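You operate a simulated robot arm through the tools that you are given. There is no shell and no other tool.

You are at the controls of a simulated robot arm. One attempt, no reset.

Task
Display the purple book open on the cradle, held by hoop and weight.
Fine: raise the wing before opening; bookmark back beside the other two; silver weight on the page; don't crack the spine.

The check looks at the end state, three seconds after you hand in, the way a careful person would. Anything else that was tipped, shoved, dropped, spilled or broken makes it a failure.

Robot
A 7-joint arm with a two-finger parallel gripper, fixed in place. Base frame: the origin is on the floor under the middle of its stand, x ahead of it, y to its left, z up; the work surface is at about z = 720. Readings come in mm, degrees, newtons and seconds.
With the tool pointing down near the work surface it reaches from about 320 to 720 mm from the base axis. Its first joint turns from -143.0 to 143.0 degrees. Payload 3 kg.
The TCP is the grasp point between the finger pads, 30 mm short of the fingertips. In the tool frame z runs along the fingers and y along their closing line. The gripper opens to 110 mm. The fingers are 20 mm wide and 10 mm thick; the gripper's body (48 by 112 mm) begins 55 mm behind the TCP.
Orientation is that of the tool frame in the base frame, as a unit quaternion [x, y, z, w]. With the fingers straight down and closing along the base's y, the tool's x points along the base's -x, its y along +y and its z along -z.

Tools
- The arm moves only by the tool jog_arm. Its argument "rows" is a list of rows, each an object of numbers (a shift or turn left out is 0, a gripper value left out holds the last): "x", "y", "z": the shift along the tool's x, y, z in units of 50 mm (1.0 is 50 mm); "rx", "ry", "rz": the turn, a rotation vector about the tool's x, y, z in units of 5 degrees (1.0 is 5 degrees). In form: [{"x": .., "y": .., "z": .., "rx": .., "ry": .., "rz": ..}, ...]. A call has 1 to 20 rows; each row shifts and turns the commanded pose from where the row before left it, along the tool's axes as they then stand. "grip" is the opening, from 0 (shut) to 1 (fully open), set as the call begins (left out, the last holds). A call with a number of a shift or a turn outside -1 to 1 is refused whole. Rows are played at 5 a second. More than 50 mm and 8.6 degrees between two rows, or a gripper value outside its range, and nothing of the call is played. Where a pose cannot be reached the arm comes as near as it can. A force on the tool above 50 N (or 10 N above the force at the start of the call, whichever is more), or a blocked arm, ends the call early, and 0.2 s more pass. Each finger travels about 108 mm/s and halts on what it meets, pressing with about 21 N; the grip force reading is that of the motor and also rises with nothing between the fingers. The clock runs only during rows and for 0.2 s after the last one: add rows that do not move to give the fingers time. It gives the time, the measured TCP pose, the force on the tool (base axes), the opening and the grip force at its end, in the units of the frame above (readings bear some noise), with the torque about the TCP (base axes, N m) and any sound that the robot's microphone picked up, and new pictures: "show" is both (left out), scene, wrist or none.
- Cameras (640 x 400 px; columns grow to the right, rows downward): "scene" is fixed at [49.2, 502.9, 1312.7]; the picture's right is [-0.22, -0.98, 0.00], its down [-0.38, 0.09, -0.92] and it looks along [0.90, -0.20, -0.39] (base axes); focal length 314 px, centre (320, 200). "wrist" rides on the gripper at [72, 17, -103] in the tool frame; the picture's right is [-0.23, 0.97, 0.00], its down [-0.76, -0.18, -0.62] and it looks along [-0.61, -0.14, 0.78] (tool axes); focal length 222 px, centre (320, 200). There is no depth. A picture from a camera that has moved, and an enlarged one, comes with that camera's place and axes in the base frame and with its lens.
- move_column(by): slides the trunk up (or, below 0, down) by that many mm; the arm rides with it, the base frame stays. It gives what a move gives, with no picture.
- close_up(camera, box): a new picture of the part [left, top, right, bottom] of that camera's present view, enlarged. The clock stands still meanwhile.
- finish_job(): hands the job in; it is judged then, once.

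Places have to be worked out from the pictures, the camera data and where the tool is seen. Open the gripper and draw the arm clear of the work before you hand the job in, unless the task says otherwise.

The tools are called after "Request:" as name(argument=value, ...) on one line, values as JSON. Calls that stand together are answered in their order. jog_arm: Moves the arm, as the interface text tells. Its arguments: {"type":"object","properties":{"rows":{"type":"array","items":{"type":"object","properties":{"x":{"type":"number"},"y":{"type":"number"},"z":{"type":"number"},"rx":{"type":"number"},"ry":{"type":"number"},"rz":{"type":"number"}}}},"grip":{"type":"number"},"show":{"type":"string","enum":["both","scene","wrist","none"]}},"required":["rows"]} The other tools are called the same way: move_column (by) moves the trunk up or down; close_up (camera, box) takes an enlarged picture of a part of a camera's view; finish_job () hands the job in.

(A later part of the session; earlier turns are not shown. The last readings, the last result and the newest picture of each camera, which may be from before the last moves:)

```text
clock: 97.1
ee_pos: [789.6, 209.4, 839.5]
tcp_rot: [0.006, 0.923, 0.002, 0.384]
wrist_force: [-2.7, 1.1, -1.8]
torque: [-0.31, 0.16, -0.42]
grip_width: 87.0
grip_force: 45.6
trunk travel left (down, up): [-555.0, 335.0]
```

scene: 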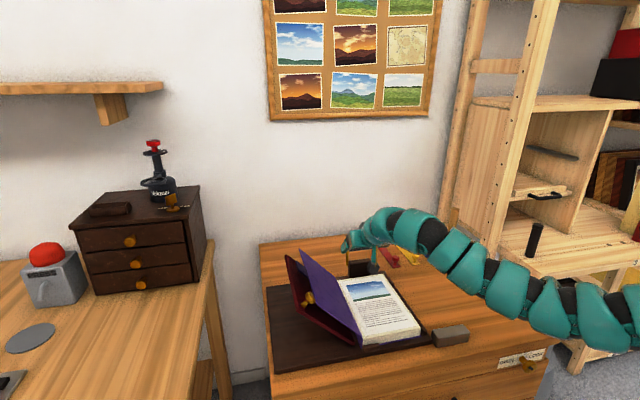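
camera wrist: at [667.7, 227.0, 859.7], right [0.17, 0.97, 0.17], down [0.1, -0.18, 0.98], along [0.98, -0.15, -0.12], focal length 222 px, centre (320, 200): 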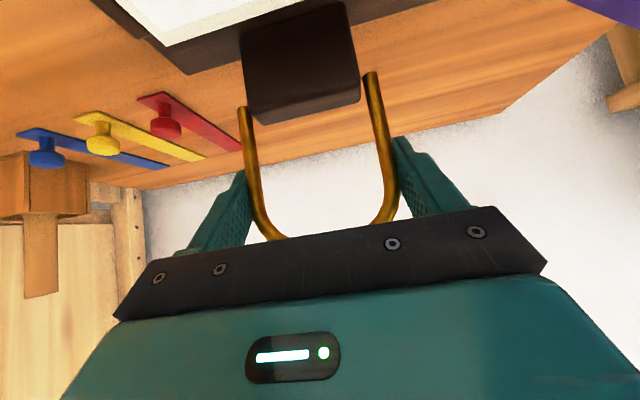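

The pinch now sits 9 mm ahead of TCP; I'd rather hold near the fingertips for page clearance. I loosen, back off 10 mm along the tool axis, and re-grip.

Request:
jog_arm(rows=[{}, {"z": -0.2}, {}], grip=0.82, show="none")

Request:
close_up(camera="wrist", box=[180, 60, 460, 235])

```text
clock: 97.9
ee_pos: [782.3, 210.2, 847.4]
tcp_rot: [0.005, 0.923, 0.003, 0.385]
wrist_force: [-0.2, 0.0, 0.4]
torque: [-0.04, 0.03, -0.02]
grip_width: 90.2
grip_force: 0.1
trunk travel left (down, up): [-555.0, 335.0]
```

```text
2.29 times, centred on (320, 148) of wrist
camera zoom: at [659.9, 227.2, 868.4], right [0.17, 0.97, 0.17], down [0.09, -0.19, 0.98], along [0.98, -0.15, -0.12], focal length 508 px, centre (320, 320)
```

zoom: 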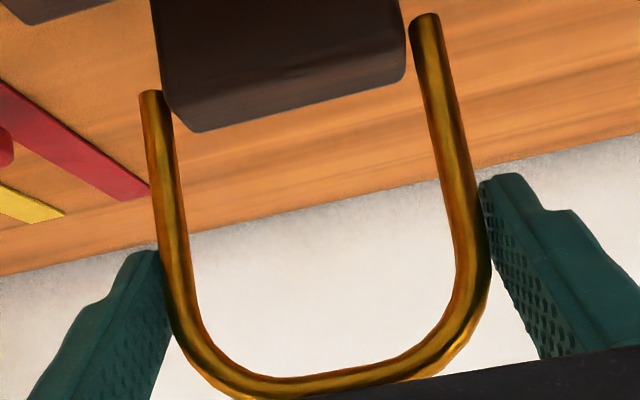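

The hoop stays upright by itself. I grip again near the tips and swing it forward about 24°.

Request:
jog_arm(rows=[{}, {"x": 0.059, "z": -0.057}, {"x": 0.063, "z": -0.053}, {"x": 0.066, "z": -0.048}, {"x": 0.069, "z": -0.043}, {"x": 0.072, "z": -0.038}, {"x": 0.075, "z": -0.033}, {}], grip=0.77)

```text
clock: 99.7
ee_pos: [759.5, 208.7, 843.1]
tcp_rot: [0.005, 0.923, 0.002, 0.384]
wrist_force: [16.1, 4.7, 11.4]
torque: [-0.31, -1.43, -0.05]
grip_width: 86.8
grip_force: 45.3
trunk travel left (down, up): [-555.0, 335.0]
camera wrist: at [635.5, 227.1, 863.9], right [0.17, 0.97, 0.17], down [0.09, -0.19, 0.98], along [0.98, -0.15, -0.12], focal length 222 px, centre (320, 200)
```

scene: 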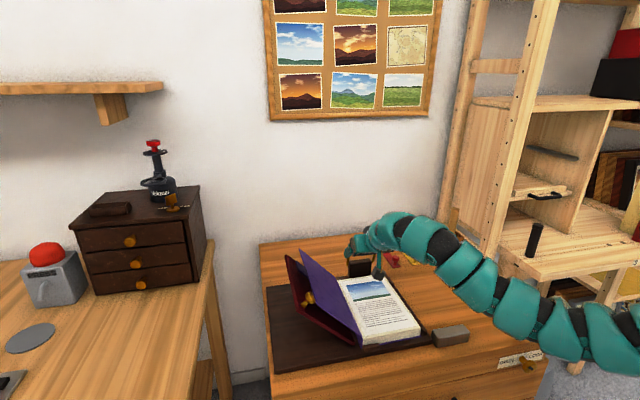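
wrist: 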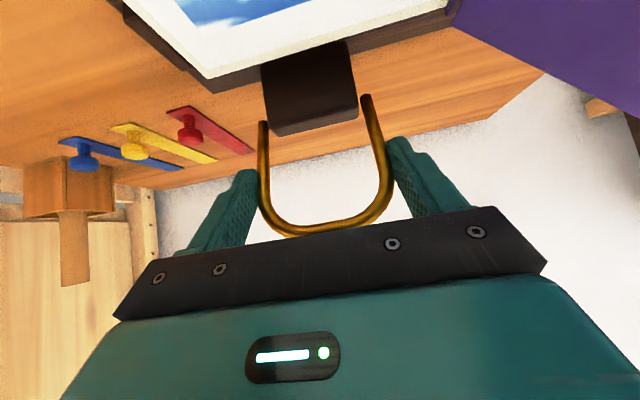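

The hoop is at about 112° and following. I continue another 24°, letting the tool pitch 6° with it to ease the twist.

Request:
jog_arm(rows=[{"x": 0.084, "z": -0.028, "ry": -0.2}, {"x": 0.086, "z": -0.022, "ry": -0.2}, {"x": 0.087, "z": -0.015, "ry": -0.2}, {"x": 0.088, "z": -0.008, "ry": -0.2}, {"x": 0.089, "z": -0.001, "ry": -0.2}, {"x": 0.089, "z": 0.007, "ry": -0.2}, {}])

Request:
close_up(camera="scene", box=[320, 220, 440, 295])

```text
clock: 101.3
ee_pos: [738.9, 209.6, 828.3]
tcp_rot: [0.006, 0.902, 0.003, 0.432]
wrist_force: [8.7, -0.6, 20.3]
torque: [0.07, -1.6, -0.12]
grip_width: 86.8
grip_force: 45.2
trunk travel left (down, up): [-555.0, 335.0]
camera wrist: at [612.9, 227.3, 835.3], right [0.15, 0.97, 0.19], down [-0.01, -0.19, 0.98], along [0.99, -0.15, -0.02], focal length 222 px, centre (320, 200)
```

scene: 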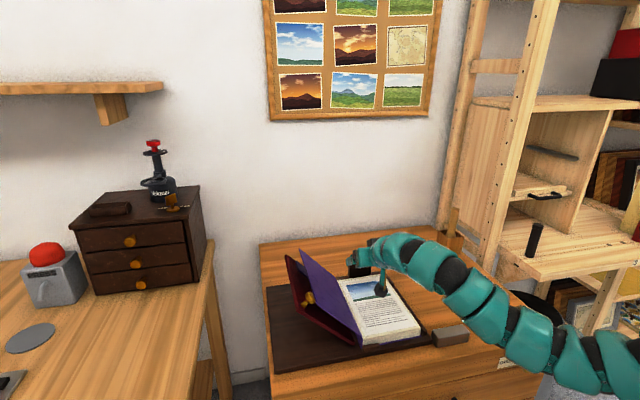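
wrist: 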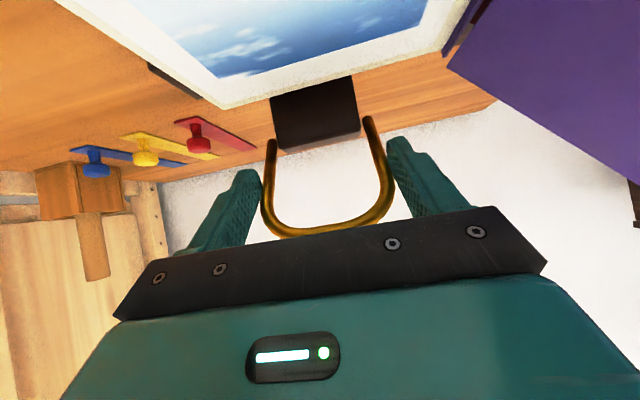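

```text
5.33 times, centred on (380, 258) of scene
camera zoom: at [49.2, 502.9, 1312.7], right [-0.22, -0.98, 0.0], down [-0.38, 0.09, -0.92], along [0.9, -0.2, -0.39], focal length 1675 px, centre (0, -107)
```

zoom: 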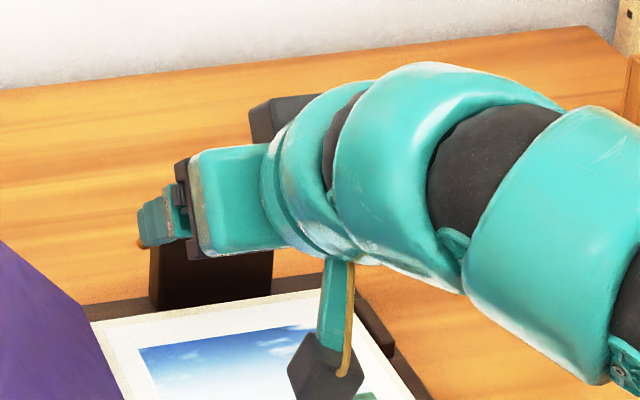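

The hoop is at 135° with the page and camera bracket clear. I continue to about 155°.

Request:
jog_arm(rows=[{"x": 0.082, "z": -0.006}, {"x": 0.082}, {"x": 0.082, "z": 0.005}, {"x": 0.081, "z": 0.011}, {"x": 0.08, "z": 0.017}, {}])

Request:
close_up(camera="wrist", box=[180, 60, 460, 235])

Request:
close_up(camera="scene", box=[320, 230, 440, 305])

```text
clock: 102.7
ee_pos: [726.8, 209.9, 808.3]
tcp_rot: [0.005, 0.902, 0.002, 0.432]
wrist_force: [-0.6, 2.0, -0.6]
torque: [-0.04, 0.0, 0.01]
grip_width: 85.7
grip_force: 1.3
trunk travel left (down, up): [-555.0, 335.0]
camera wrist: at [601.1, 227.5, 816.2], right [0.15, 0.97, 0.18], down [-0.01, -0.19, 0.98], along [0.99, -0.15, -0.02], focal length 222 px, centre (320, 200)
```

scene: 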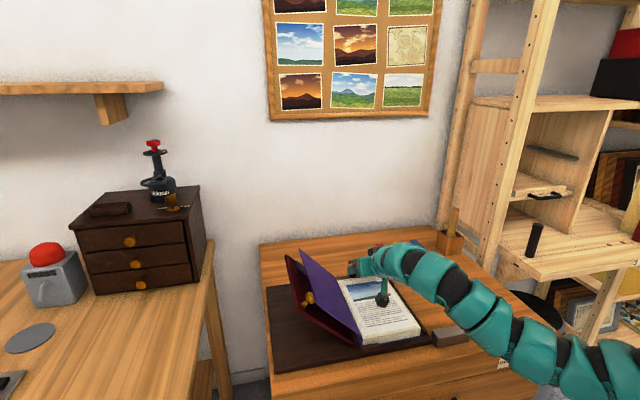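
wrist: 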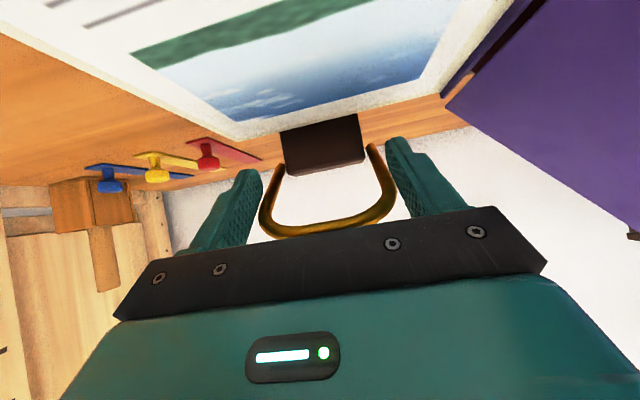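

```text
2.29 times, centred on (320, 148) of wrist
camera zoom: at [601.1, 227.5, 816.2], right [0.15, 0.97, 0.18], down [-0.01, -0.19, 0.98], along [0.99, -0.15, -0.02], focal length 508 px, centre (320, 320)
```

zoom: 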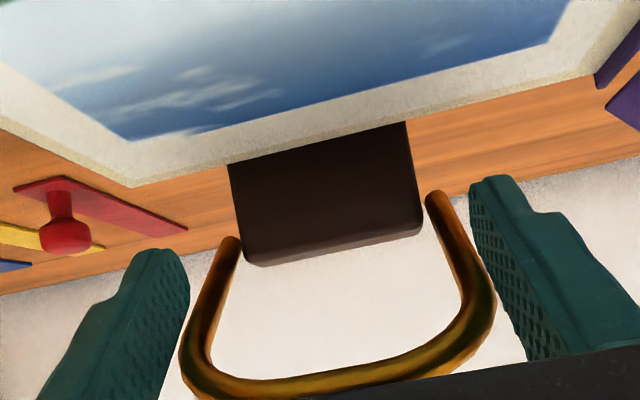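

```text
5.33 times, centred on (380, 268) of scene
camera zoom: at [49.2, 502.9, 1312.7], right [-0.22, -0.98, 0.0], down [-0.38, 0.09, -0.92], along [0.9, -0.2, -0.39], focal length 1675 px, centre (0, -160)
```

zoom: 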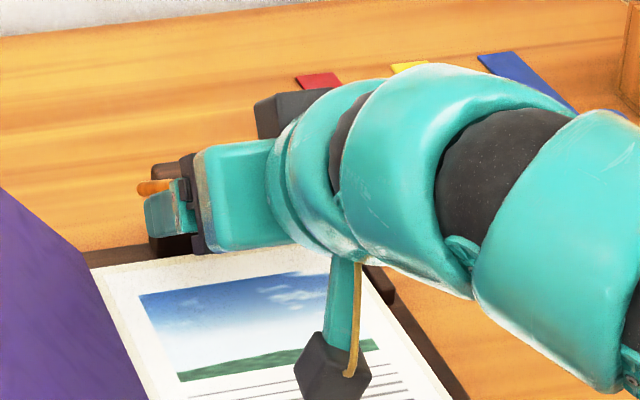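

The legs slipped out of the pads, but the hoop holds itself at about 142° (it also has a friction hinge). I open fully, back out, and will press the top bar down from above with closed fingertips instead.

Request:
jog_arm(rows=[{}, {}, {"z": -0.5}, {"z": -0.8}, {"z": -0.8}, {}], grip=1)

Request:
close_up(camera="wrist", box=[180, 60, 460, 235])

Request:
close_up(camera="scene", box=[320, 230, 440, 305])

```text
clock: 104.1
ee_pos: [643.6, 209.3, 874.2]
tcp_rot: [0.006, 0.902, 0.001, 0.432]
wrist_force: [-0.2, -0.2, 0.4]
torque: [0.0, 0.02, 0.0]
grip_width: 109.9
grip_force: 0.0
trunk travel left (down, up): [-555.0, 335.0]
camera wrist: at [519.5, 226.4, 881.3], right [0.15, 0.97, 0.19], down [-0.01, -0.19, 0.98], along [0.99, -0.15, -0.02], focal length 222 px, centre (320, 200)
```

scene: 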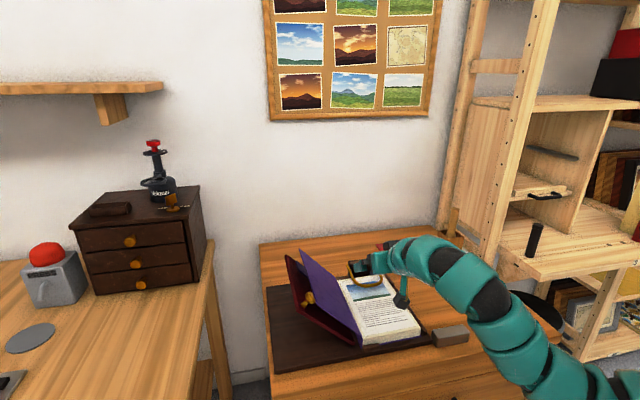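
wrist: 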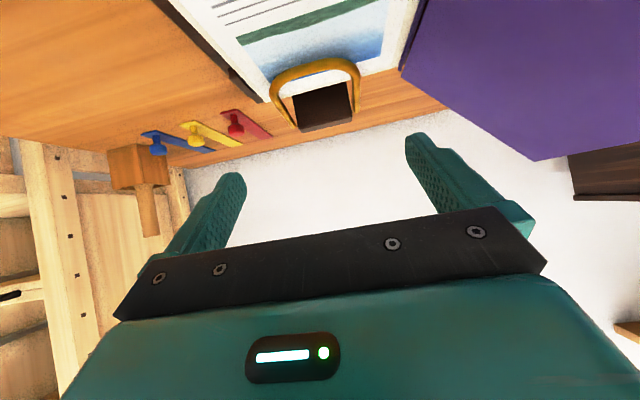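

```text
2.29 times, centred on (320, 148) of wrist
camera zoom: at [519.5, 226.4, 881.3], right [0.15, 0.97, 0.19], down [-0.01, -0.19, 0.98], along [0.99, -0.15, -0.02], focal length 508 px, centre (320, 320)
```

zoom: 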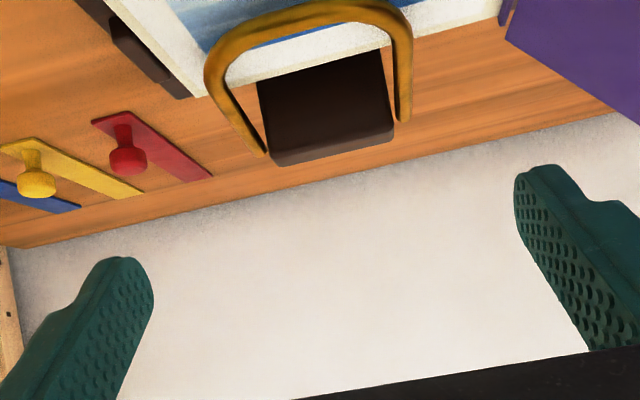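

```text
5.33 times, centred on (380, 268) of scene
camera zoom: at [49.2, 502.9, 1312.7], right [-0.22, -0.98, 0.0], down [-0.38, 0.09, -0.92], along [0.9, -0.2, -0.39], focal length 1675 px, centre (0, -160)
```

zoom: 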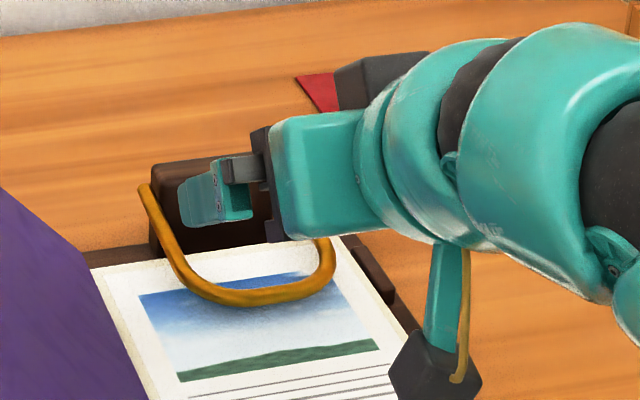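

The hoop has settled down onto the page by itself (bar near x 704, z ≈ 767). Next is the silver weight: I straighten the tool to vertical and move over it.

Request:
jog_arm(rows=[{"ry": 1}, {"ry": 1}, {"ry": 1}, {"ry": 1}, {"ry": 1}, {"ry": 1}, {"ry": 1}, {"ry": 1}, {"ry": 1}, {"ry": 1}, {"x": 0.62, "y": -0.59, "z": -0.2}, {"x": 0.62, "y": -0.59, "z": -0.2}, {"x": 0.62, "y": -0.59, "z": -0.2}, {"x": 0.62, "y": -0.59, "z": -0.2}, {}])

Request:
close_up(camera="scene", box=[270, 235, 430, 345])

Request:
close_up(camera="scene", box=[400, 300, 500, 362])

```text
clock: 107.3
ee_pos: [604.5, 172.9, 885.2]
tcp_rot: [0.004, 1.0, 0.003, 0.01]
wrist_force: [-0.6, 0.3, 1.0]
torque: [0.01, 0.01, -0.01]
grip_width: 110.0
grip_force: 0.1
out of reach, approached as far as the arm can: row 12, 13, 14
trunk travel left (down, up): [-555.0, 335.0]
camera wrist: at [531.4, 188.6, 986.5], right [0.23, 0.97, 0.01], down [0.75, -0.19, 0.64], along [0.62, -0.14, -0.77], focal length 222 px, centre (320, 200)
```

scene: 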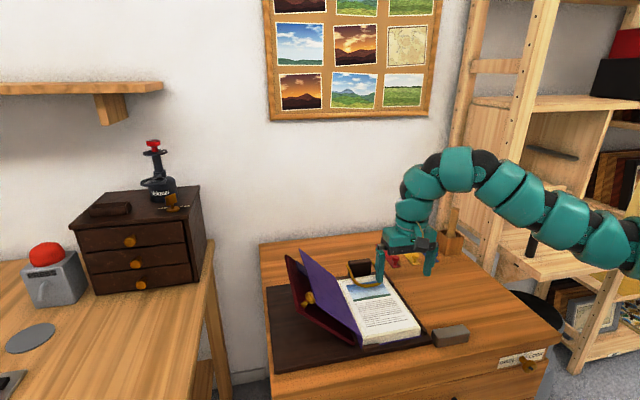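
wrist: 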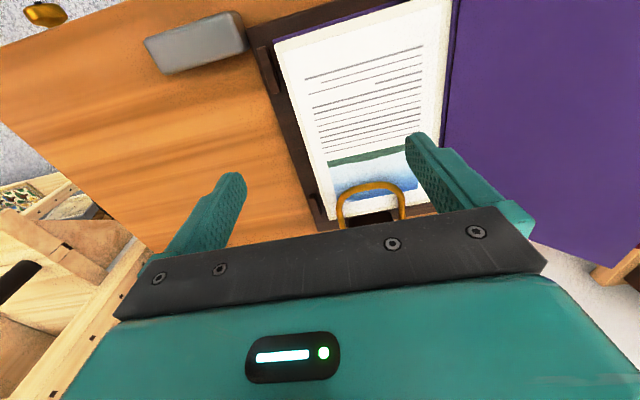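

```text
3.64 times, centred on (350, 290) of scene
camera zoom: at [49.2, 502.9, 1312.7], right [-0.22, -0.98, 0.0], down [-0.38, 0.09, -0.92], along [0.9, -0.2, -0.39], focal length 1142 px, centre (211, -127)
```

zoom: 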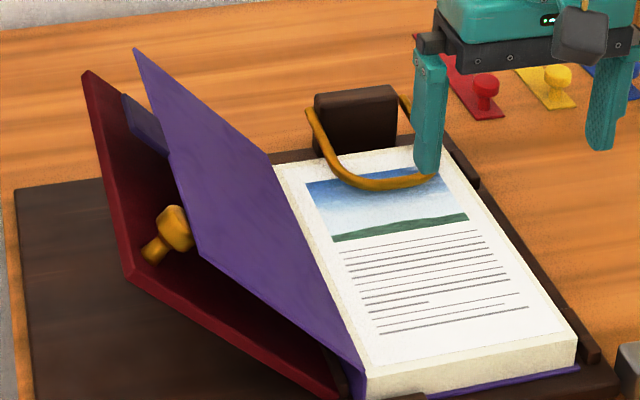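

```text
6.40 times, centred on (450, 331) of scene
camera zoom: at [49.2, 502.9, 1312.7], right [-0.22, -0.98, 0.0], down [-0.38, 0.09, -0.92], along [0.9, -0.2, -0.39], focal length 2010 px, centre (-512, -638)
```

zoom: 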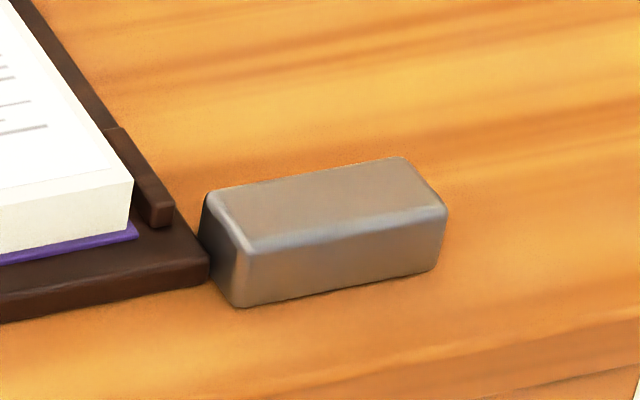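

The hoop lies across the picture at the page's head. The vertical pose is cramped at this trunk height, so I raise the trunk 200 mm, then yaw 90° to grip the weight (x 514–541, y 34–116, top z ≈ 747) across its narrow width.

Request:
move_column(by=200)

Request:
jog_arm(rows=[{"ry": 0.23}, {"rz": -1}, {"rz": -1}, {"rz": -1}, {"rz": -1}, {"rz": -1}, {"rz": -1}, {"rz": -1}, {"rz": -1}, {"rz": -1}, {"rz": -1}, {"rz": -1}, {"rz": -1}, {"rz": -1}, {"rz": -1}, {"rz": -1}, {"rz": -1}, {"rz": -1}, {"rz": -1}], show="none", grip=0.6)

Request:
jog_arm(rows=[{"x": 0.323, "y": 0.257, "z": 0.617}, {"x": 0.323, "y": 0.257, "z": 0.617}, {"x": 0.323, "y": 0.257, "z": 0.617}, {"x": 0.323, "y": 0.257, "z": 0.617}, {"x": 0.323, "y": 0.257, "z": 0.617}, {"x": 0.323, "y": 0.257, "z": 0.617}, {}])

```text
clock: 109.5
ee_pos: [605.3, 172.3, 1085.1]
tcp_rot: [0.003, 1.0, 0.003, 0.011]
wrist_force: [-0.4, -0.6, 0.2]
torque: [0.01, 0.0, 0.02]
grip_width: 110.0
grip_force: 0.1
trunk travel left (down, up): [-755.0, 135.0]
```

```text
clock: 113.5
ee_pos: [604.7, 171.7, 1084.3]
tcp_rot: [-0.705, 0.709, 0.004, 0.003]
wrist_force: [0.2, -0.3, -0.7]
torque: [0.01, -0.01, -0.04]
grip_width: 65.8
grip_force: 0.0
trunk travel left (down, up): [-755.0, 135.0]
```

```text
clock: 115.1
ee_pos: [605.0, 172.1, 1085.8]
tcp_rot: [-0.705, 0.71, 0.004, 0.003]
wrist_force: [-0.6, -0.3, 0.2]
torque: [0.03, 0.03, 0.03]
grip_width: 65.9
grip_force: 0.0
out of reach, approached as far as the arm can: row 1, 2, 3, 4, 5, 6
trunk travel left (down, up): [-755.0, 135.0]
camera wrist: at [588.0, 98.5, 1187.1], right [-0.97, 0.23, 0.0], down [0.18, 0.75, 0.63], along [0.15, 0.61, -0.78], focal length 222 px, centre (320, 200)
```

scene: 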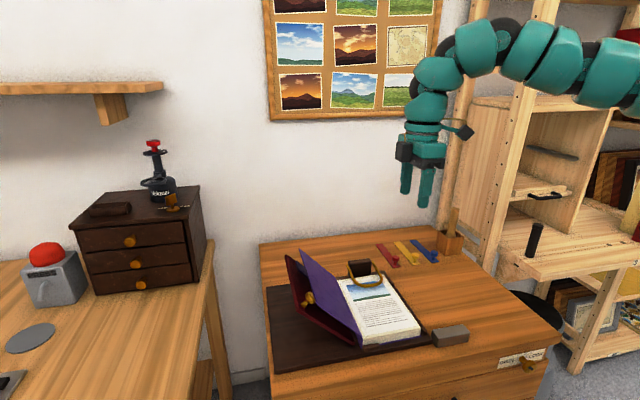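
wrist: 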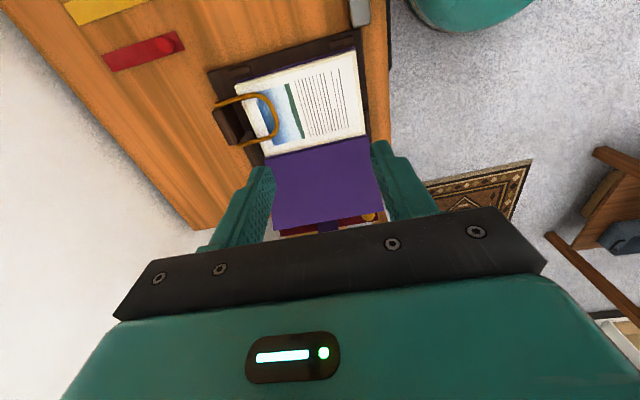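

The arm won't fold inward along that line in its present posture. I try descending first, then inward in smaller moves.

Request:
jog_arm(rows=[{"z": 0.8}, {"z": 0.8}, {"z": 0.8}, {}], show="none")

Request:
jog_arm(rows=[{"x": 0.6}, {"x": 0.6}, {}], show="none")

```text
clock: 116.1
ee_pos: [604.7, 175.3, 963.9]
tcp_rot: [-0.704, 0.71, 0.003, 0.003]
wrist_force: [-0.2, 0.6, 0.2]
torque: [0.01, 0.02, -0.02]
grip_width: 66.2
grip_force: 0.1
trunk travel left (down, up): [-755.0, 135.0]
```

```text
clock: 116.9
ee_pos: [605.0, 162.8, 964.7]
tcp_rot: [-0.704, 0.71, 0.003, 0.003]
wrist_force: [0.1, -0.4, 0.5]
torque: [0.01, -0.02, -0.02]
grip_width: 66.0
grip_force: 0.0
out of reach, approached as far as the arm can: row 1, 2
trunk travel left (down, up): [-755.0, 135.0]
```

Descending works, and the inner limit seems to ease when the tool is lower relative to the shoulder. I raise the trunk to its top, descend over the page, then move across to the weight.

Request:
move_column(by=130)

Request:
jog_arm(rows=[{"z": 0.9}, {"z": 0.9}, {"z": 0.9}, {"z": 0.9}, {"z": 0.9}, {}], show="none")

Request:
jog_arm(rows=[{"x": 0.8}, {"x": 0.9}, {"y": 0.5}, {"y": 0.5}, {}])

```text
clock: 118.5
ee_pos: [605.2, 163.3, 1095.4]
tcp_rot: [-0.705, 0.709, 0.003, 0.003]
wrist_force: [-1.5, 0.6, 0.0]
torque: [0.0, -0.04, 0.03]
grip_width: 66.1
grip_force: 0.1
trunk travel left (down, up): [-885.0, 5.0]
```

```text
clock: 119.9
ee_pos: [605.3, 166.0, 870.5]
tcp_rot: [-0.706, 0.709, 0.003, 0.003]
wrist_force: [-0.4, 0.7, 0.1]
torque: [-0.01, -0.03, 0.02]
grip_width: 66.2
grip_force: 0.1
trunk travel left (down, up): [-885.0, 5.0]
```

```text
clock: 121.1
ee_pos: [556.8, 79.1, 867.5]
tcp_rot: [-0.704, 0.71, 0.004, 0.003]
wrist_force: [0.5, 0.4, 0.5]
torque: [-0.02, -0.01, -0.01]
grip_width: 66.1
grip_force: 0.0
trunk travel left (down, up): [-885.0, 5.0]
camera wrist: at [538.9, 6.2, 969.3], right [-0.97, 0.23, 0.0], down [0.18, 0.75, 0.63], along [0.15, 0.61, -0.78], focal length 222 px, centre (320, 200)
```

scene: 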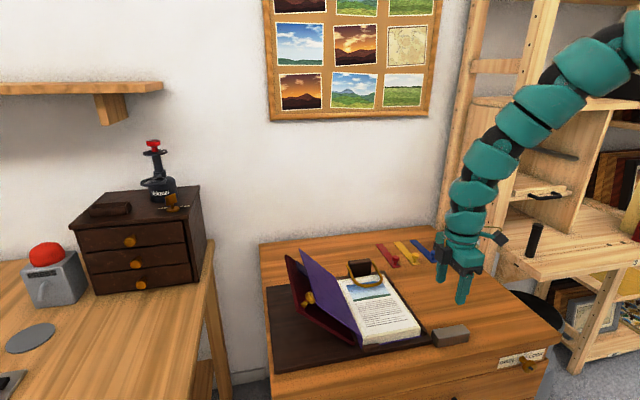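
wrist: 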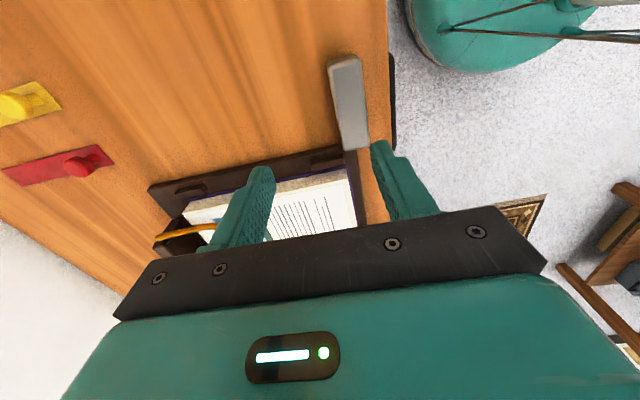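

Now over (557, 79, 867) with the weight in view. I enlarge it for precise alignment.

Request:
close_up(camera="wrist", box=[290, 40, 410, 165])

```text
3.20 times, centred on (350, 102) of wrist
camera zoom: at [538.9, 6.2, 969.3], right [-0.97, 0.23, 0.0], down [0.18, 0.75, 0.63], along [0.15, 0.61, -0.78], focal length 711 px, centre (224, 512)
```

zoom: 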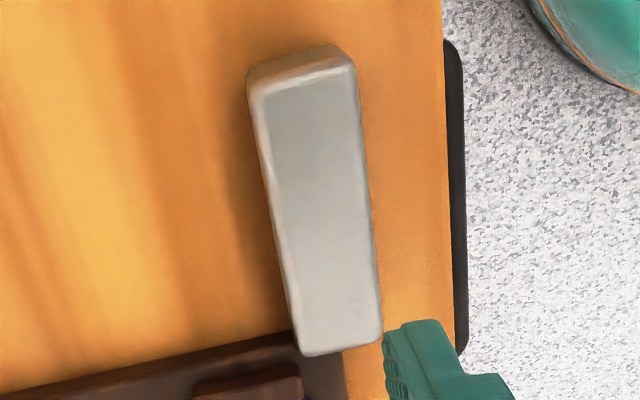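

The weight spans x 511–538, y 41–121 from this closer view. I centre over (525.5, 80) and descend with the jaws open, to TCP z ≈ 757 (tips ~7 mm above the table).

Request:
jog_arm(rows=[{"x": -0.02, "y": 0.626}, {"z": 0.75}, {"z": 0.75}, {"z": 0.7}, {}])

Request:
close_up(camera="wrist", box=[220, 90, 420, 215])

```text
clock: 122.3
ee_pos: [524.1, 81.3, 760.3]
tcp_rot: [-0.705, 0.71, 0.003, 0.004]
wrist_force: [0.8, 0.0, -0.2]
torque: [0.01, 0.04, 0.0]
grip_width: 66.1
grip_force: 0.0
trunk travel left (down, up): [-885.0, 5.0]
camera wrist: at [506.5, 8.1, 861.4], right [-0.97, 0.23, 0.0], down [0.18, 0.76, 0.63], along [0.15, 0.61, -0.78], focal length 222 px, centre (320, 200)
```

scene: 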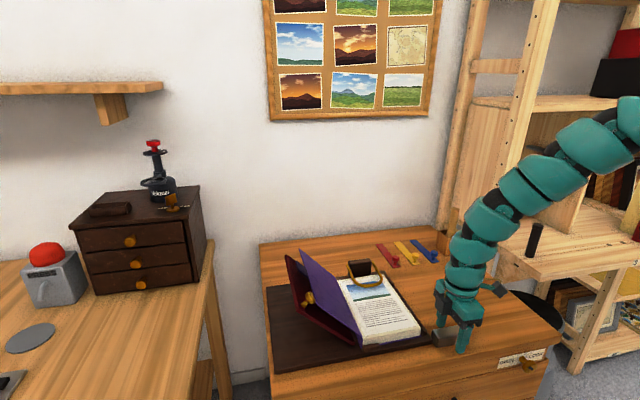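
wrist: 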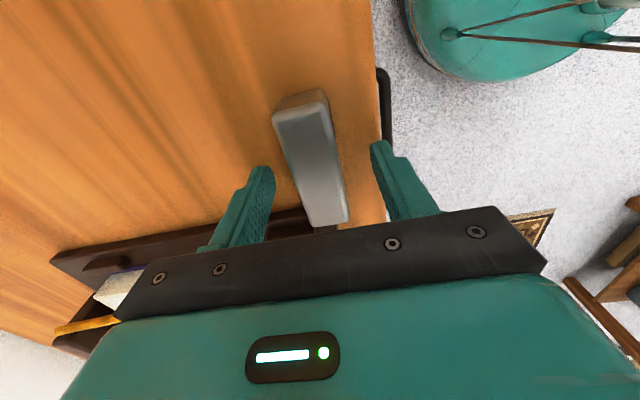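

```text
3.20 times, centred on (320, 152) of wrist
camera zoom: at [506.5, 8.1, 861.4], right [-0.97, 0.23, 0.0], down [0.18, 0.76, 0.63], along [0.15, 0.61, -0.78], focal length 711 px, centre (320, 352)
```

zoom: 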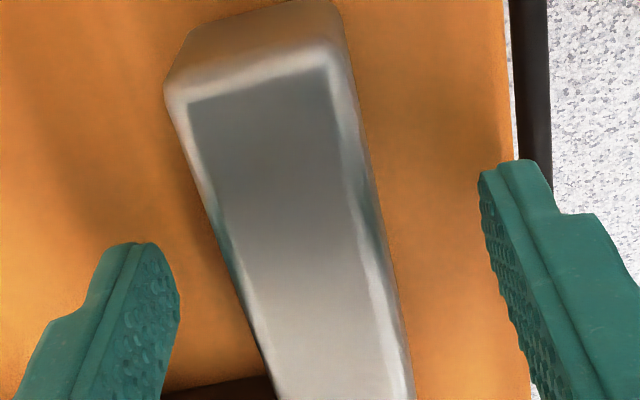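

The weight's centre is about 2 mm toward +x of the jaws. I nudge, lower 3 mm, and close on it.

Request:
jog_arm(rows=[{"y": -0.04, "z": 0.06}, {}], show="none")

Request:
jog_arm(rows=[{}, {}, {}, {}], grip=0, show="wrist")

```text
clock: 122.9
ee_pos: [525.4, 82.7, 755.4]
tcp_rot: [-0.705, 0.71, 0.002, 0.004]
wrist_force: [0.5, 0.0, 0.7]
torque: [0.01, -0.03, 0.04]
grip_width: 66.0
grip_force: 0.0
trunk travel left (down, up): [-885.0, 5.0]
```

```text
clock: 123.9
ee_pos: [525.8, 81.4, 756.8]
tcp_rot: [-0.705, 0.709, 0.003, 0.003]
wrist_force: [0.8, -0.7, -0.1]
torque: [-0.15, -0.01, 0.05]
grip_width: 29.9
grip_force: 20.5
trunk travel left (down, up): [-885.0, 5.0]
camera wrist: at [508.0, 8.5, 858.4], right [-0.97, 0.23, 0.0], down [0.18, 0.75, 0.63], along [0.15, 0.61, -0.78], focal length 222 px, centre (320, 200)
```

wrist: 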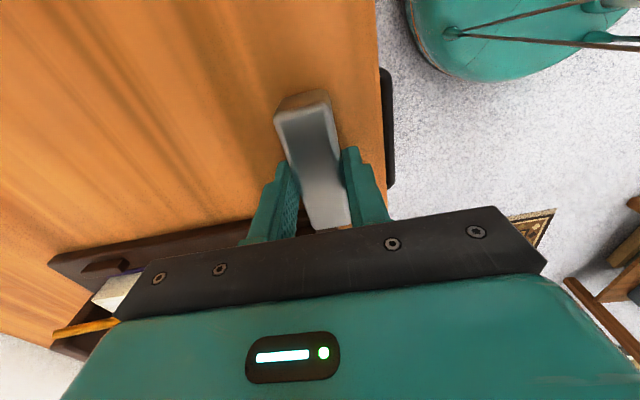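

The weight is held at 29.9 mm. I lift it 90 mm.

Request:
jog_arm(rows=[{"z": -0.3}, {"z": -0.5}, {"z": -0.5}, {"z": -0.5}, {}])

```text
clock: 125.1
ee_pos: [526.0, 82.2, 845.7]
tcp_rot: [-0.705, 0.71, 0.003, 0.003]
wrist_force: [0.1, 0.5, -3.7]
torque: [0.01, 0.02, 0.0]
grip_width: 29.8
grip_force: 21.5
trunk travel left (down, up): [-885.0, 5.0]
camera wrist: at [509.0, 8.3, 947.6], right [-0.97, 0.23, 0.0], down [0.18, 0.76, 0.63], along [0.15, 0.61, -0.78], focal length 222 px, centre (320, 200)
```

scene: 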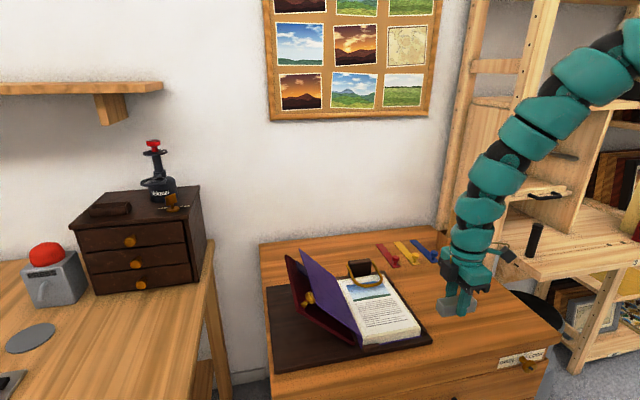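
wrist: 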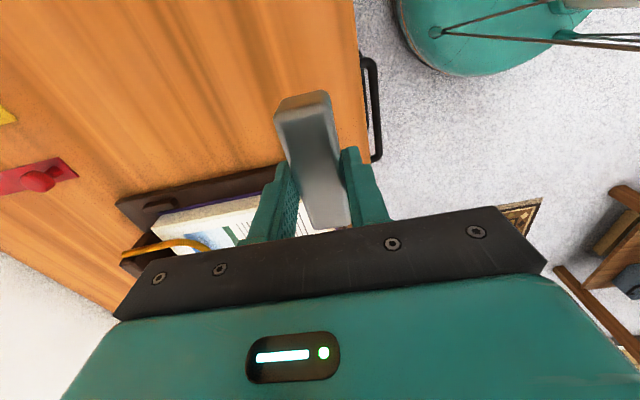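

The weight is lifted (3.7 N). I carry it over the page to about (580, 215), staying high.

Request:
jog_arm(rows=[{"x": -0.665, "y": -0.27}, {"x": -0.665, "y": -0.27}, {"x": -0.665, "y": -0.27}, {"x": -0.665, "y": -0.27}, {}])

Request:
close_up(camera="scene", box=[300, 240, 460, 350])

Request:
close_up(camera="wrist", box=[180, 60, 420, 230])

```text
clock: 126.3
ee_pos: [569.0, 198.5, 852.9]
tcp_rot: [-0.705, 0.709, 0.003, 0.003]
wrist_force: [-0.4, -0.4, -3.8]
torque: [0.03, 0.02, 0.02]
grip_width: 30.0
grip_force: 21.0
out of reach, approached as far as the arm can: row 4
trunk travel left (down, up): [-885.0, 5.0]
camera wrist: at [552.8, 124.9, 954.7], right [-0.97, 0.23, 0.0], down [0.18, 0.76, 0.63], along [0.15, 0.61, -0.78], focal length 222 px, centre (320, 200)
```

scene: 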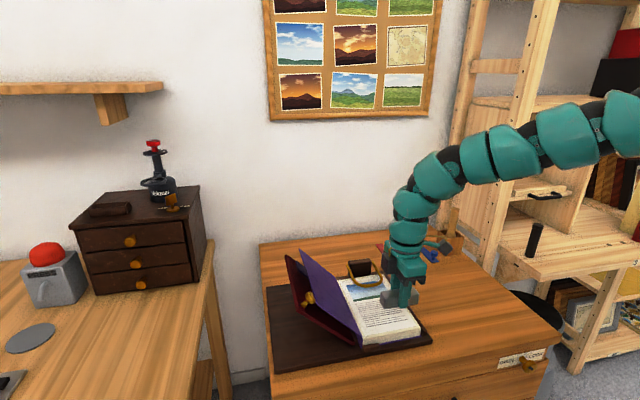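
wrist: 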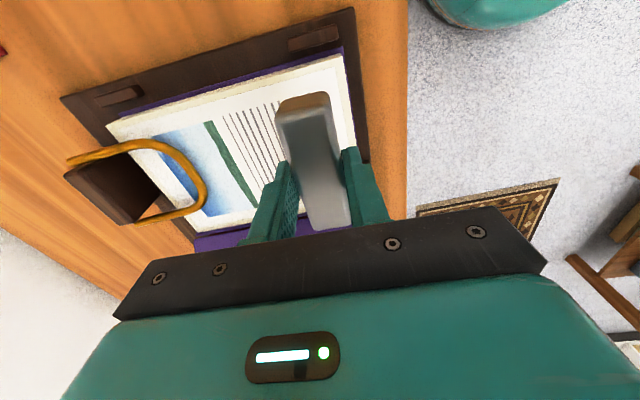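

```text
3.64 times, centred on (380, 295) of scene
camera zoom: at [49.2, 502.9, 1312.7], right [-0.22, -0.98, 0.0], down [-0.38, 0.09, -0.92], along [0.9, -0.2, -0.39], focal length 1142 px, centre (102, -146)
```

zoom: 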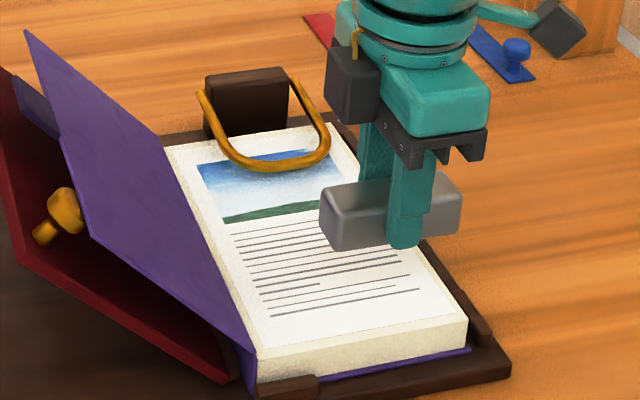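

```text
2.35 times, centred on (300, 145) of wrist
camera zoom: at [552.8, 124.9, 954.7], right [-0.97, 0.23, 0.0], down [0.18, 0.76, 0.63], along [0.15, 0.61, -0.78], focal length 523 px, centre (367, 329)
```

zoom: 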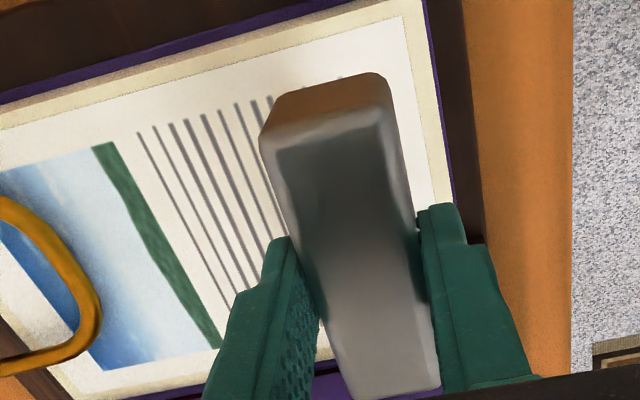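

Reach ends here with the trunk at its top, so I lower the trunk 45 mm. This brings the weight's bottom to about 11 mm above the page; then I fine-position.

Request:
move_column(by=-45)

Request:
jog_arm(rows=[{"x": -0.24, "y": -0.12}, {}])

Request:
close_up(camera="scene", box=[320, 260, 440, 345])

```text
clock: 127.2
ee_pos: [569.8, 199.1, 807.4]
tcp_rot: [-0.704, 0.71, 0.003, 0.003]
wrist_force: [0.1, -0.1, -4.0]
torque: [0.04, 0.0, 0.01]
grip_width: 29.8
grip_force: 20.8
trunk travel left (down, up): [-840.0, 50.0]
```

```text
clock: 127.8
ee_pos: [572.3, 206.4, 811.2]
tcp_rot: [-0.704, 0.71, 0.004, 0.003]
wrist_force: [0.7, -0.8, -3.2]
torque: [0.03, 0.01, 0.01]
grip_width: 29.8
grip_force: 21.1
out of reach, approached as far as the arm can: row 1
trunk travel left (down, up): [-840.0, 50.0]
camera wrist: at [556.3, 132.9, 913.4], right [-0.97, 0.24, 0.0], down [0.18, 0.75, 0.63], along [0.15, 0.61, -0.78], focal length 222 px, centre (320, 200)
```

scene: 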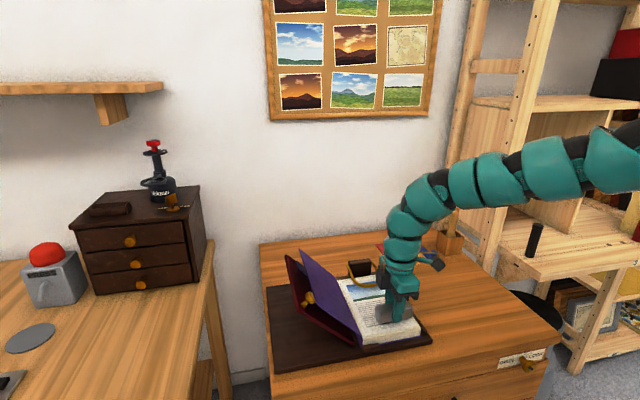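
wrist: 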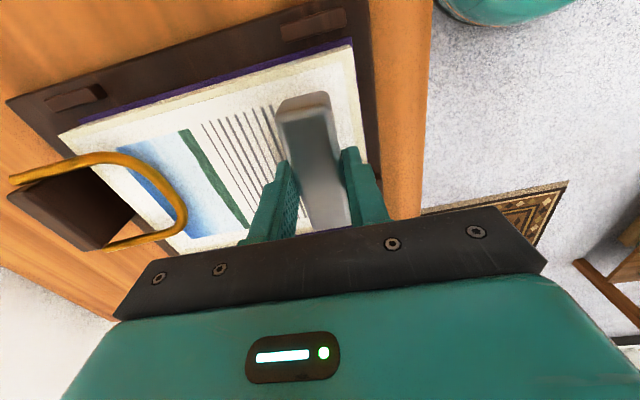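

```text
4.71 times, centred on (380, 302) of scene
camera zoom: at [49.2, 502.9, 1312.7], right [-0.22, -0.98, 0.0], down [-0.38, 0.09, -0.92], along [0.9, -0.2, -0.39], focal length 1478 px, centre (38, -282)
```

zoom: 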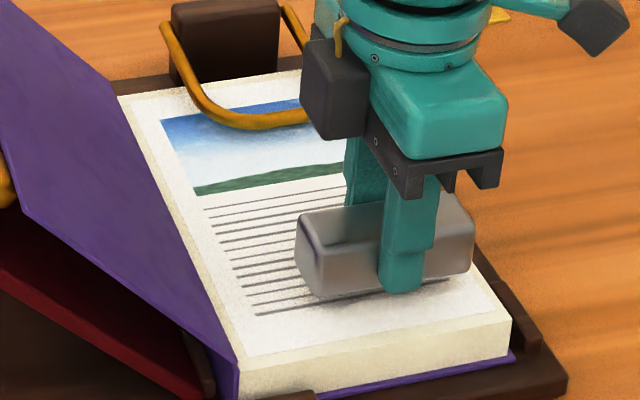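

The weight is over the page at about (572, 206), bottom around 14 mm above the paper. I lower the trunk another 10 mm, then finish in small steps.

Request:
move_column(by=-10)

Request:
move_column(by=-2)

```text
clock: 128.3
ee_pos: [572.2, 206.4, 800.8]
tcp_rot: [-0.705, 0.709, 0.003, 0.003]
wrist_force: [-0.7, 0.1, -3.0]
torque: [-0.03, 0.01, -0.01]
grip_width: 29.8
grip_force: 21.1
trunk travel left (down, up): [-830.0, 60.0]
```

```text
clock: 128.9
ee_pos: [573.5, 206.9, 799.9]
tcp_rot: [-0.705, 0.709, 0.004, 0.003]
wrist_force: [0.1, -0.8, -3.3]
torque: [-0.02, 0.0, 0.01]
grip_width: 29.8
grip_force: 20.9
trunk travel left (down, up): [-828.0, 62.0]
```

Still free (−3.3 N is just its weight). I continue in 1.5 mm steps until the page carries it.

Request:
move_column(by=-1.5)

Request:
move_column(by=-1.5)

```text
clock: 129.4
ee_pos: [571.8, 206.9, 797.3]
tcp_rot: [-0.704, 0.71, 0.003, 0.003]
wrist_force: [0.2, -0.2, -4.8]
torque: [0.02, 0.02, 0.03]
grip_width: 29.8
grip_force: 20.7
trunk travel left (down, up): [-826.0, 64.0]
```

```text
clock: 129.9
ee_pos: [571.6, 207.0, 797.8]
tcp_rot: [-0.705, 0.71, 0.002, 0.003]
wrist_force: [0.0, -0.2, 9.3]
torque: [-0.52, 0.11, -0.02]
grip_width: 30.0
grip_force: 21.1
trunk travel left (down, up): [-825.0, 65.0]
```

Contact made (≈13 N on the page). I open the jaws to release the weight.

Request:
jog_arm(rows=[{}, {}, {}], grip=0.5)

Request:
close_up(camera="scene", box=[320, 260, 440, 345])

```text
clock: 130.7
ee_pos: [573.0, 206.5, 796.5]
tcp_rot: [-0.705, 0.709, 0.002, 0.003]
wrist_force: [1.0, -0.1, 0.3]
torque: [-0.01, -0.02, 0.0]
grip_width: 55.0
grip_force: 0.0
trunk travel left (down, up): [-825.0, 65.0]
camera wrist: at [554.9, 133.6, 898.3], right [-0.97, 0.23, 0.0], down [0.18, 0.75, 0.63], along [0.15, 0.61, -0.78], focal length 222 px, centre (320, 200)
```

scene: 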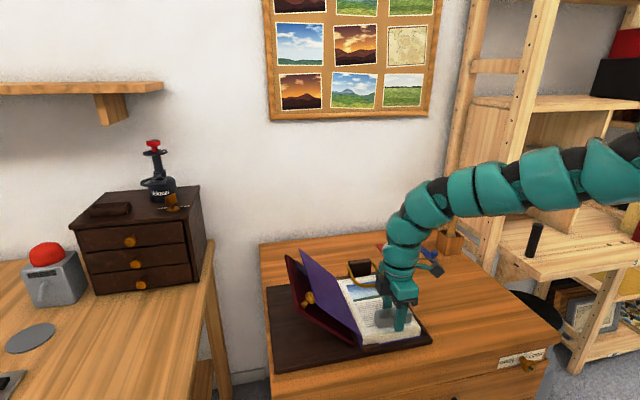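
wrist: 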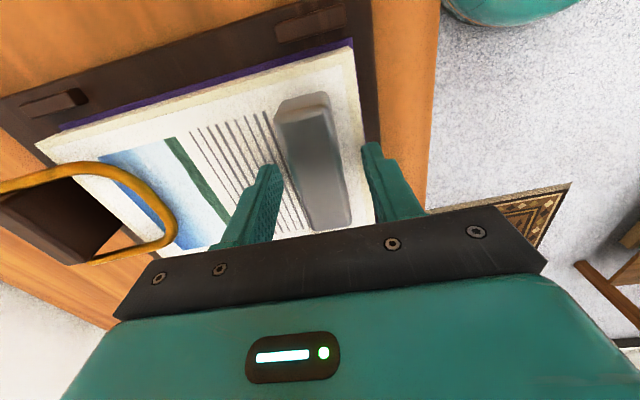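

```text
4.71 times, centred on (380, 302) of scene
camera zoom: at [49.2, 502.9, 1312.7], right [-0.22, -0.98, 0.0], down [-0.38, 0.09, -0.92], along [0.9, -0.2, -0.39], focal length 1478 px, centre (38, -282)
```

zoom: 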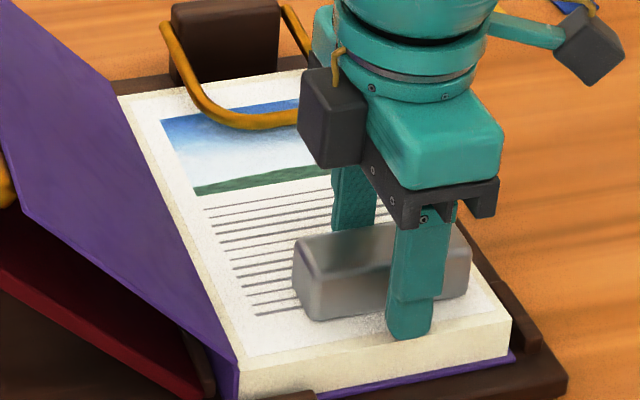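

The weight rests on the page. I raise the tool straight up.

Request:
jog_arm(rows=[{"z": -0.5}, {"z": -0.7}, {"z": -0.7}, {}])

Request:
close_up(camera="scene", box=[270, 230, 440, 345])

Request:
close_up(camera="wrist", box=[60, 20, 420, 245])

```text
clock: 131.7
ee_pos: [571.3, 204.9, 889.4]
tcp_rot: [-0.705, 0.71, 0.003, 0.003]
wrist_force: [0.6, 0.0, 0.2]
torque: [0.02, 0.01, 0.02]
grip_width: 55.1
grip_force: 0.0
trunk travel left (down, up): [-825.0, 65.0]
camera wrist: at [554.0, 131.2, 991.6], right [-0.97, 0.23, 0.0], down [0.18, 0.76, 0.63], along [0.15, 0.61, -0.78], focal length 222 px, centre (320, 200)
```

scene: 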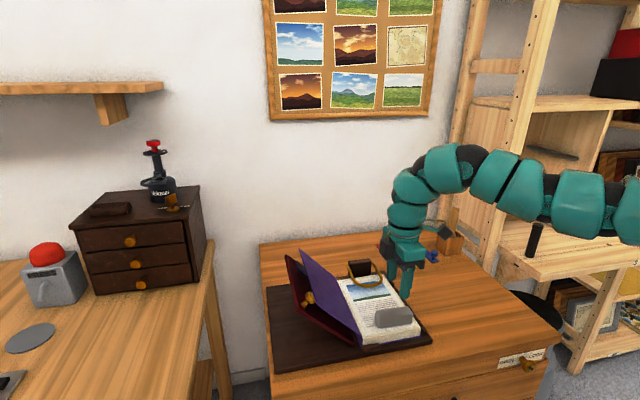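
wrist: 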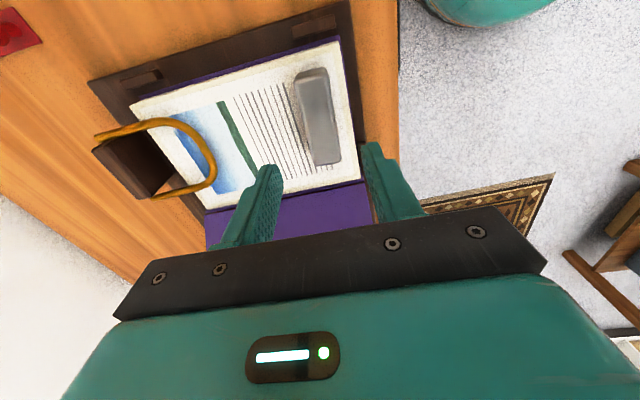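

```text
3.48 times, centred on (355, 288) of scene
camera zoom: at [49.2, 502.9, 1312.7], right [-0.22, -0.98, 0.0], down [-0.38, 0.09, -0.92], along [0.9, -0.2, -0.39], focal length 1092 px, centre (198, -104)
```

zoom: 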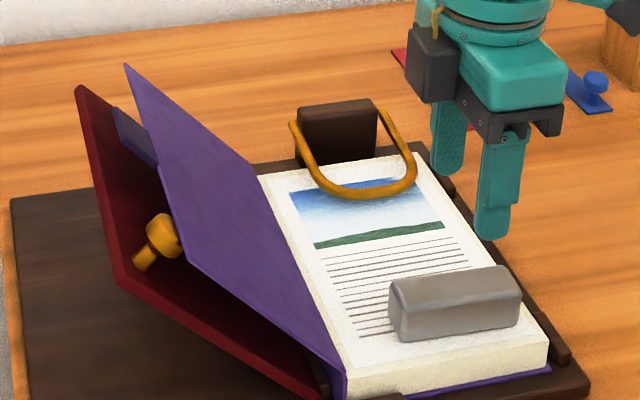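

```text
1.78 times, centred on (240, 132) of wrist
camera zoom: at [554.0, 131.2, 991.6], right [-0.97, 0.23, 0.0], down [0.18, 0.76, 0.63], along [0.15, 0.61, -0.78], focal length 395 px, centre (462, 320)
```

zoom: 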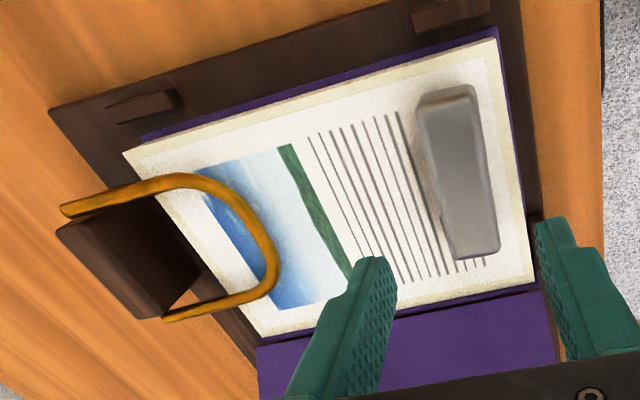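

Weight is squarely on the page. I check closely whether the hoop's bar actually touches the page.

Request:
close_up(camera="scene", box=[340, 255, 390, 290])

Request:
close_up(camera="wrist", box=[90, 105, 230, 205])

```text
11.43 times, centred on (365, 272) of scene
camera zoom: at [49.2, 502.9, 1312.7], right [-0.22, -0.98, 0.0], down [-0.38, 0.09, -0.92], along [0.9, -0.2, -0.39], focal length 3590 px, centre (-194, -629)
```

zoom: 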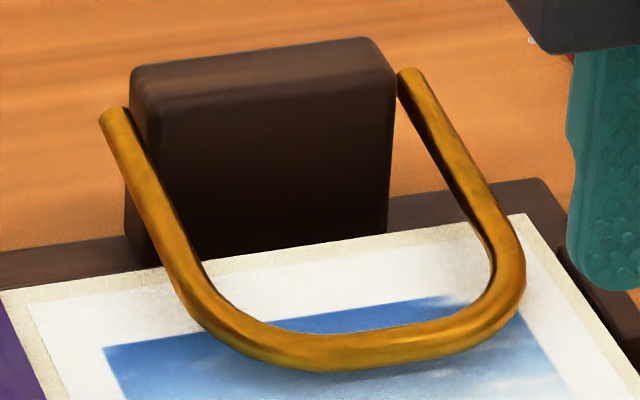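

```text
4.00 times, centred on (160, 155) of wrist
camera zoom: at [554.0, 131.2, 991.6], right [-0.97, 0.23, 0.0], down [0.18, 0.76, 0.63], along [0.15, 0.61, -0.78], focal length 888 px, centre (960, 380)
```

zoom: 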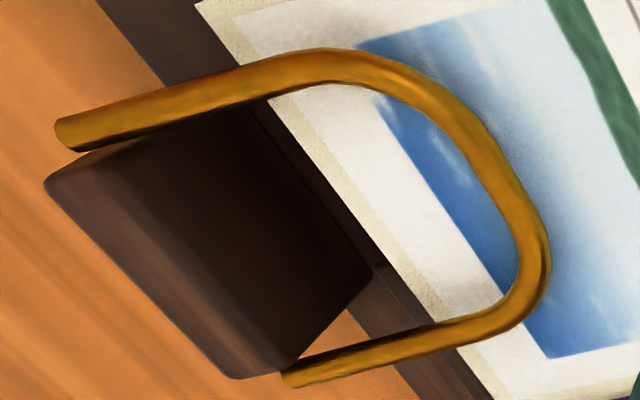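

The bar lies on the page with its contact shadow right beneath it. Before finishing I check the label on the desk front and the overall bookmark row for anything I've missed.

Request:
close_up(camera="scene", box=[480, 335, 560, 385])

Request:
close_up(camera="scene", box=[270, 250, 350, 345])

```text
8.00 times, centred on (520, 360) of scene
camera zoom: at [49.2, 502.9, 1312.7], right [-0.22, -0.98, 0.0], down [-0.38, 0.09, -0.92], along [0.9, -0.2, -0.39], focal length 2513 px, centre (-1280, -1080)
```

zoom: 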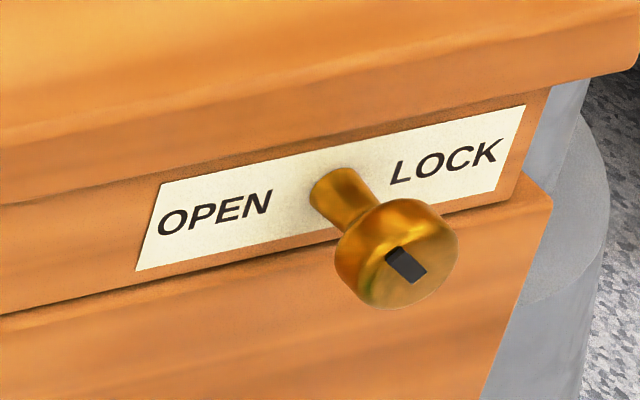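

```text
4.21 times, centred on (310, 298) of scene
camera zoom: at [49.2, 502.9, 1312.7], right [-0.22, -0.98, 0.0], down [-0.38, 0.09, -0.92], along [0.9, -0.2, -0.39], focal length 1322 px, centre (362, -210)
```

zoom: 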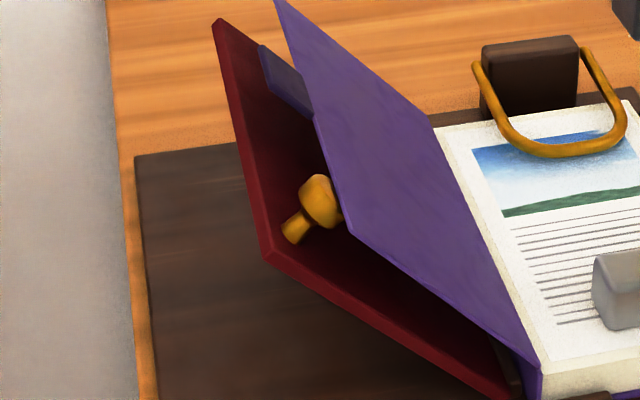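

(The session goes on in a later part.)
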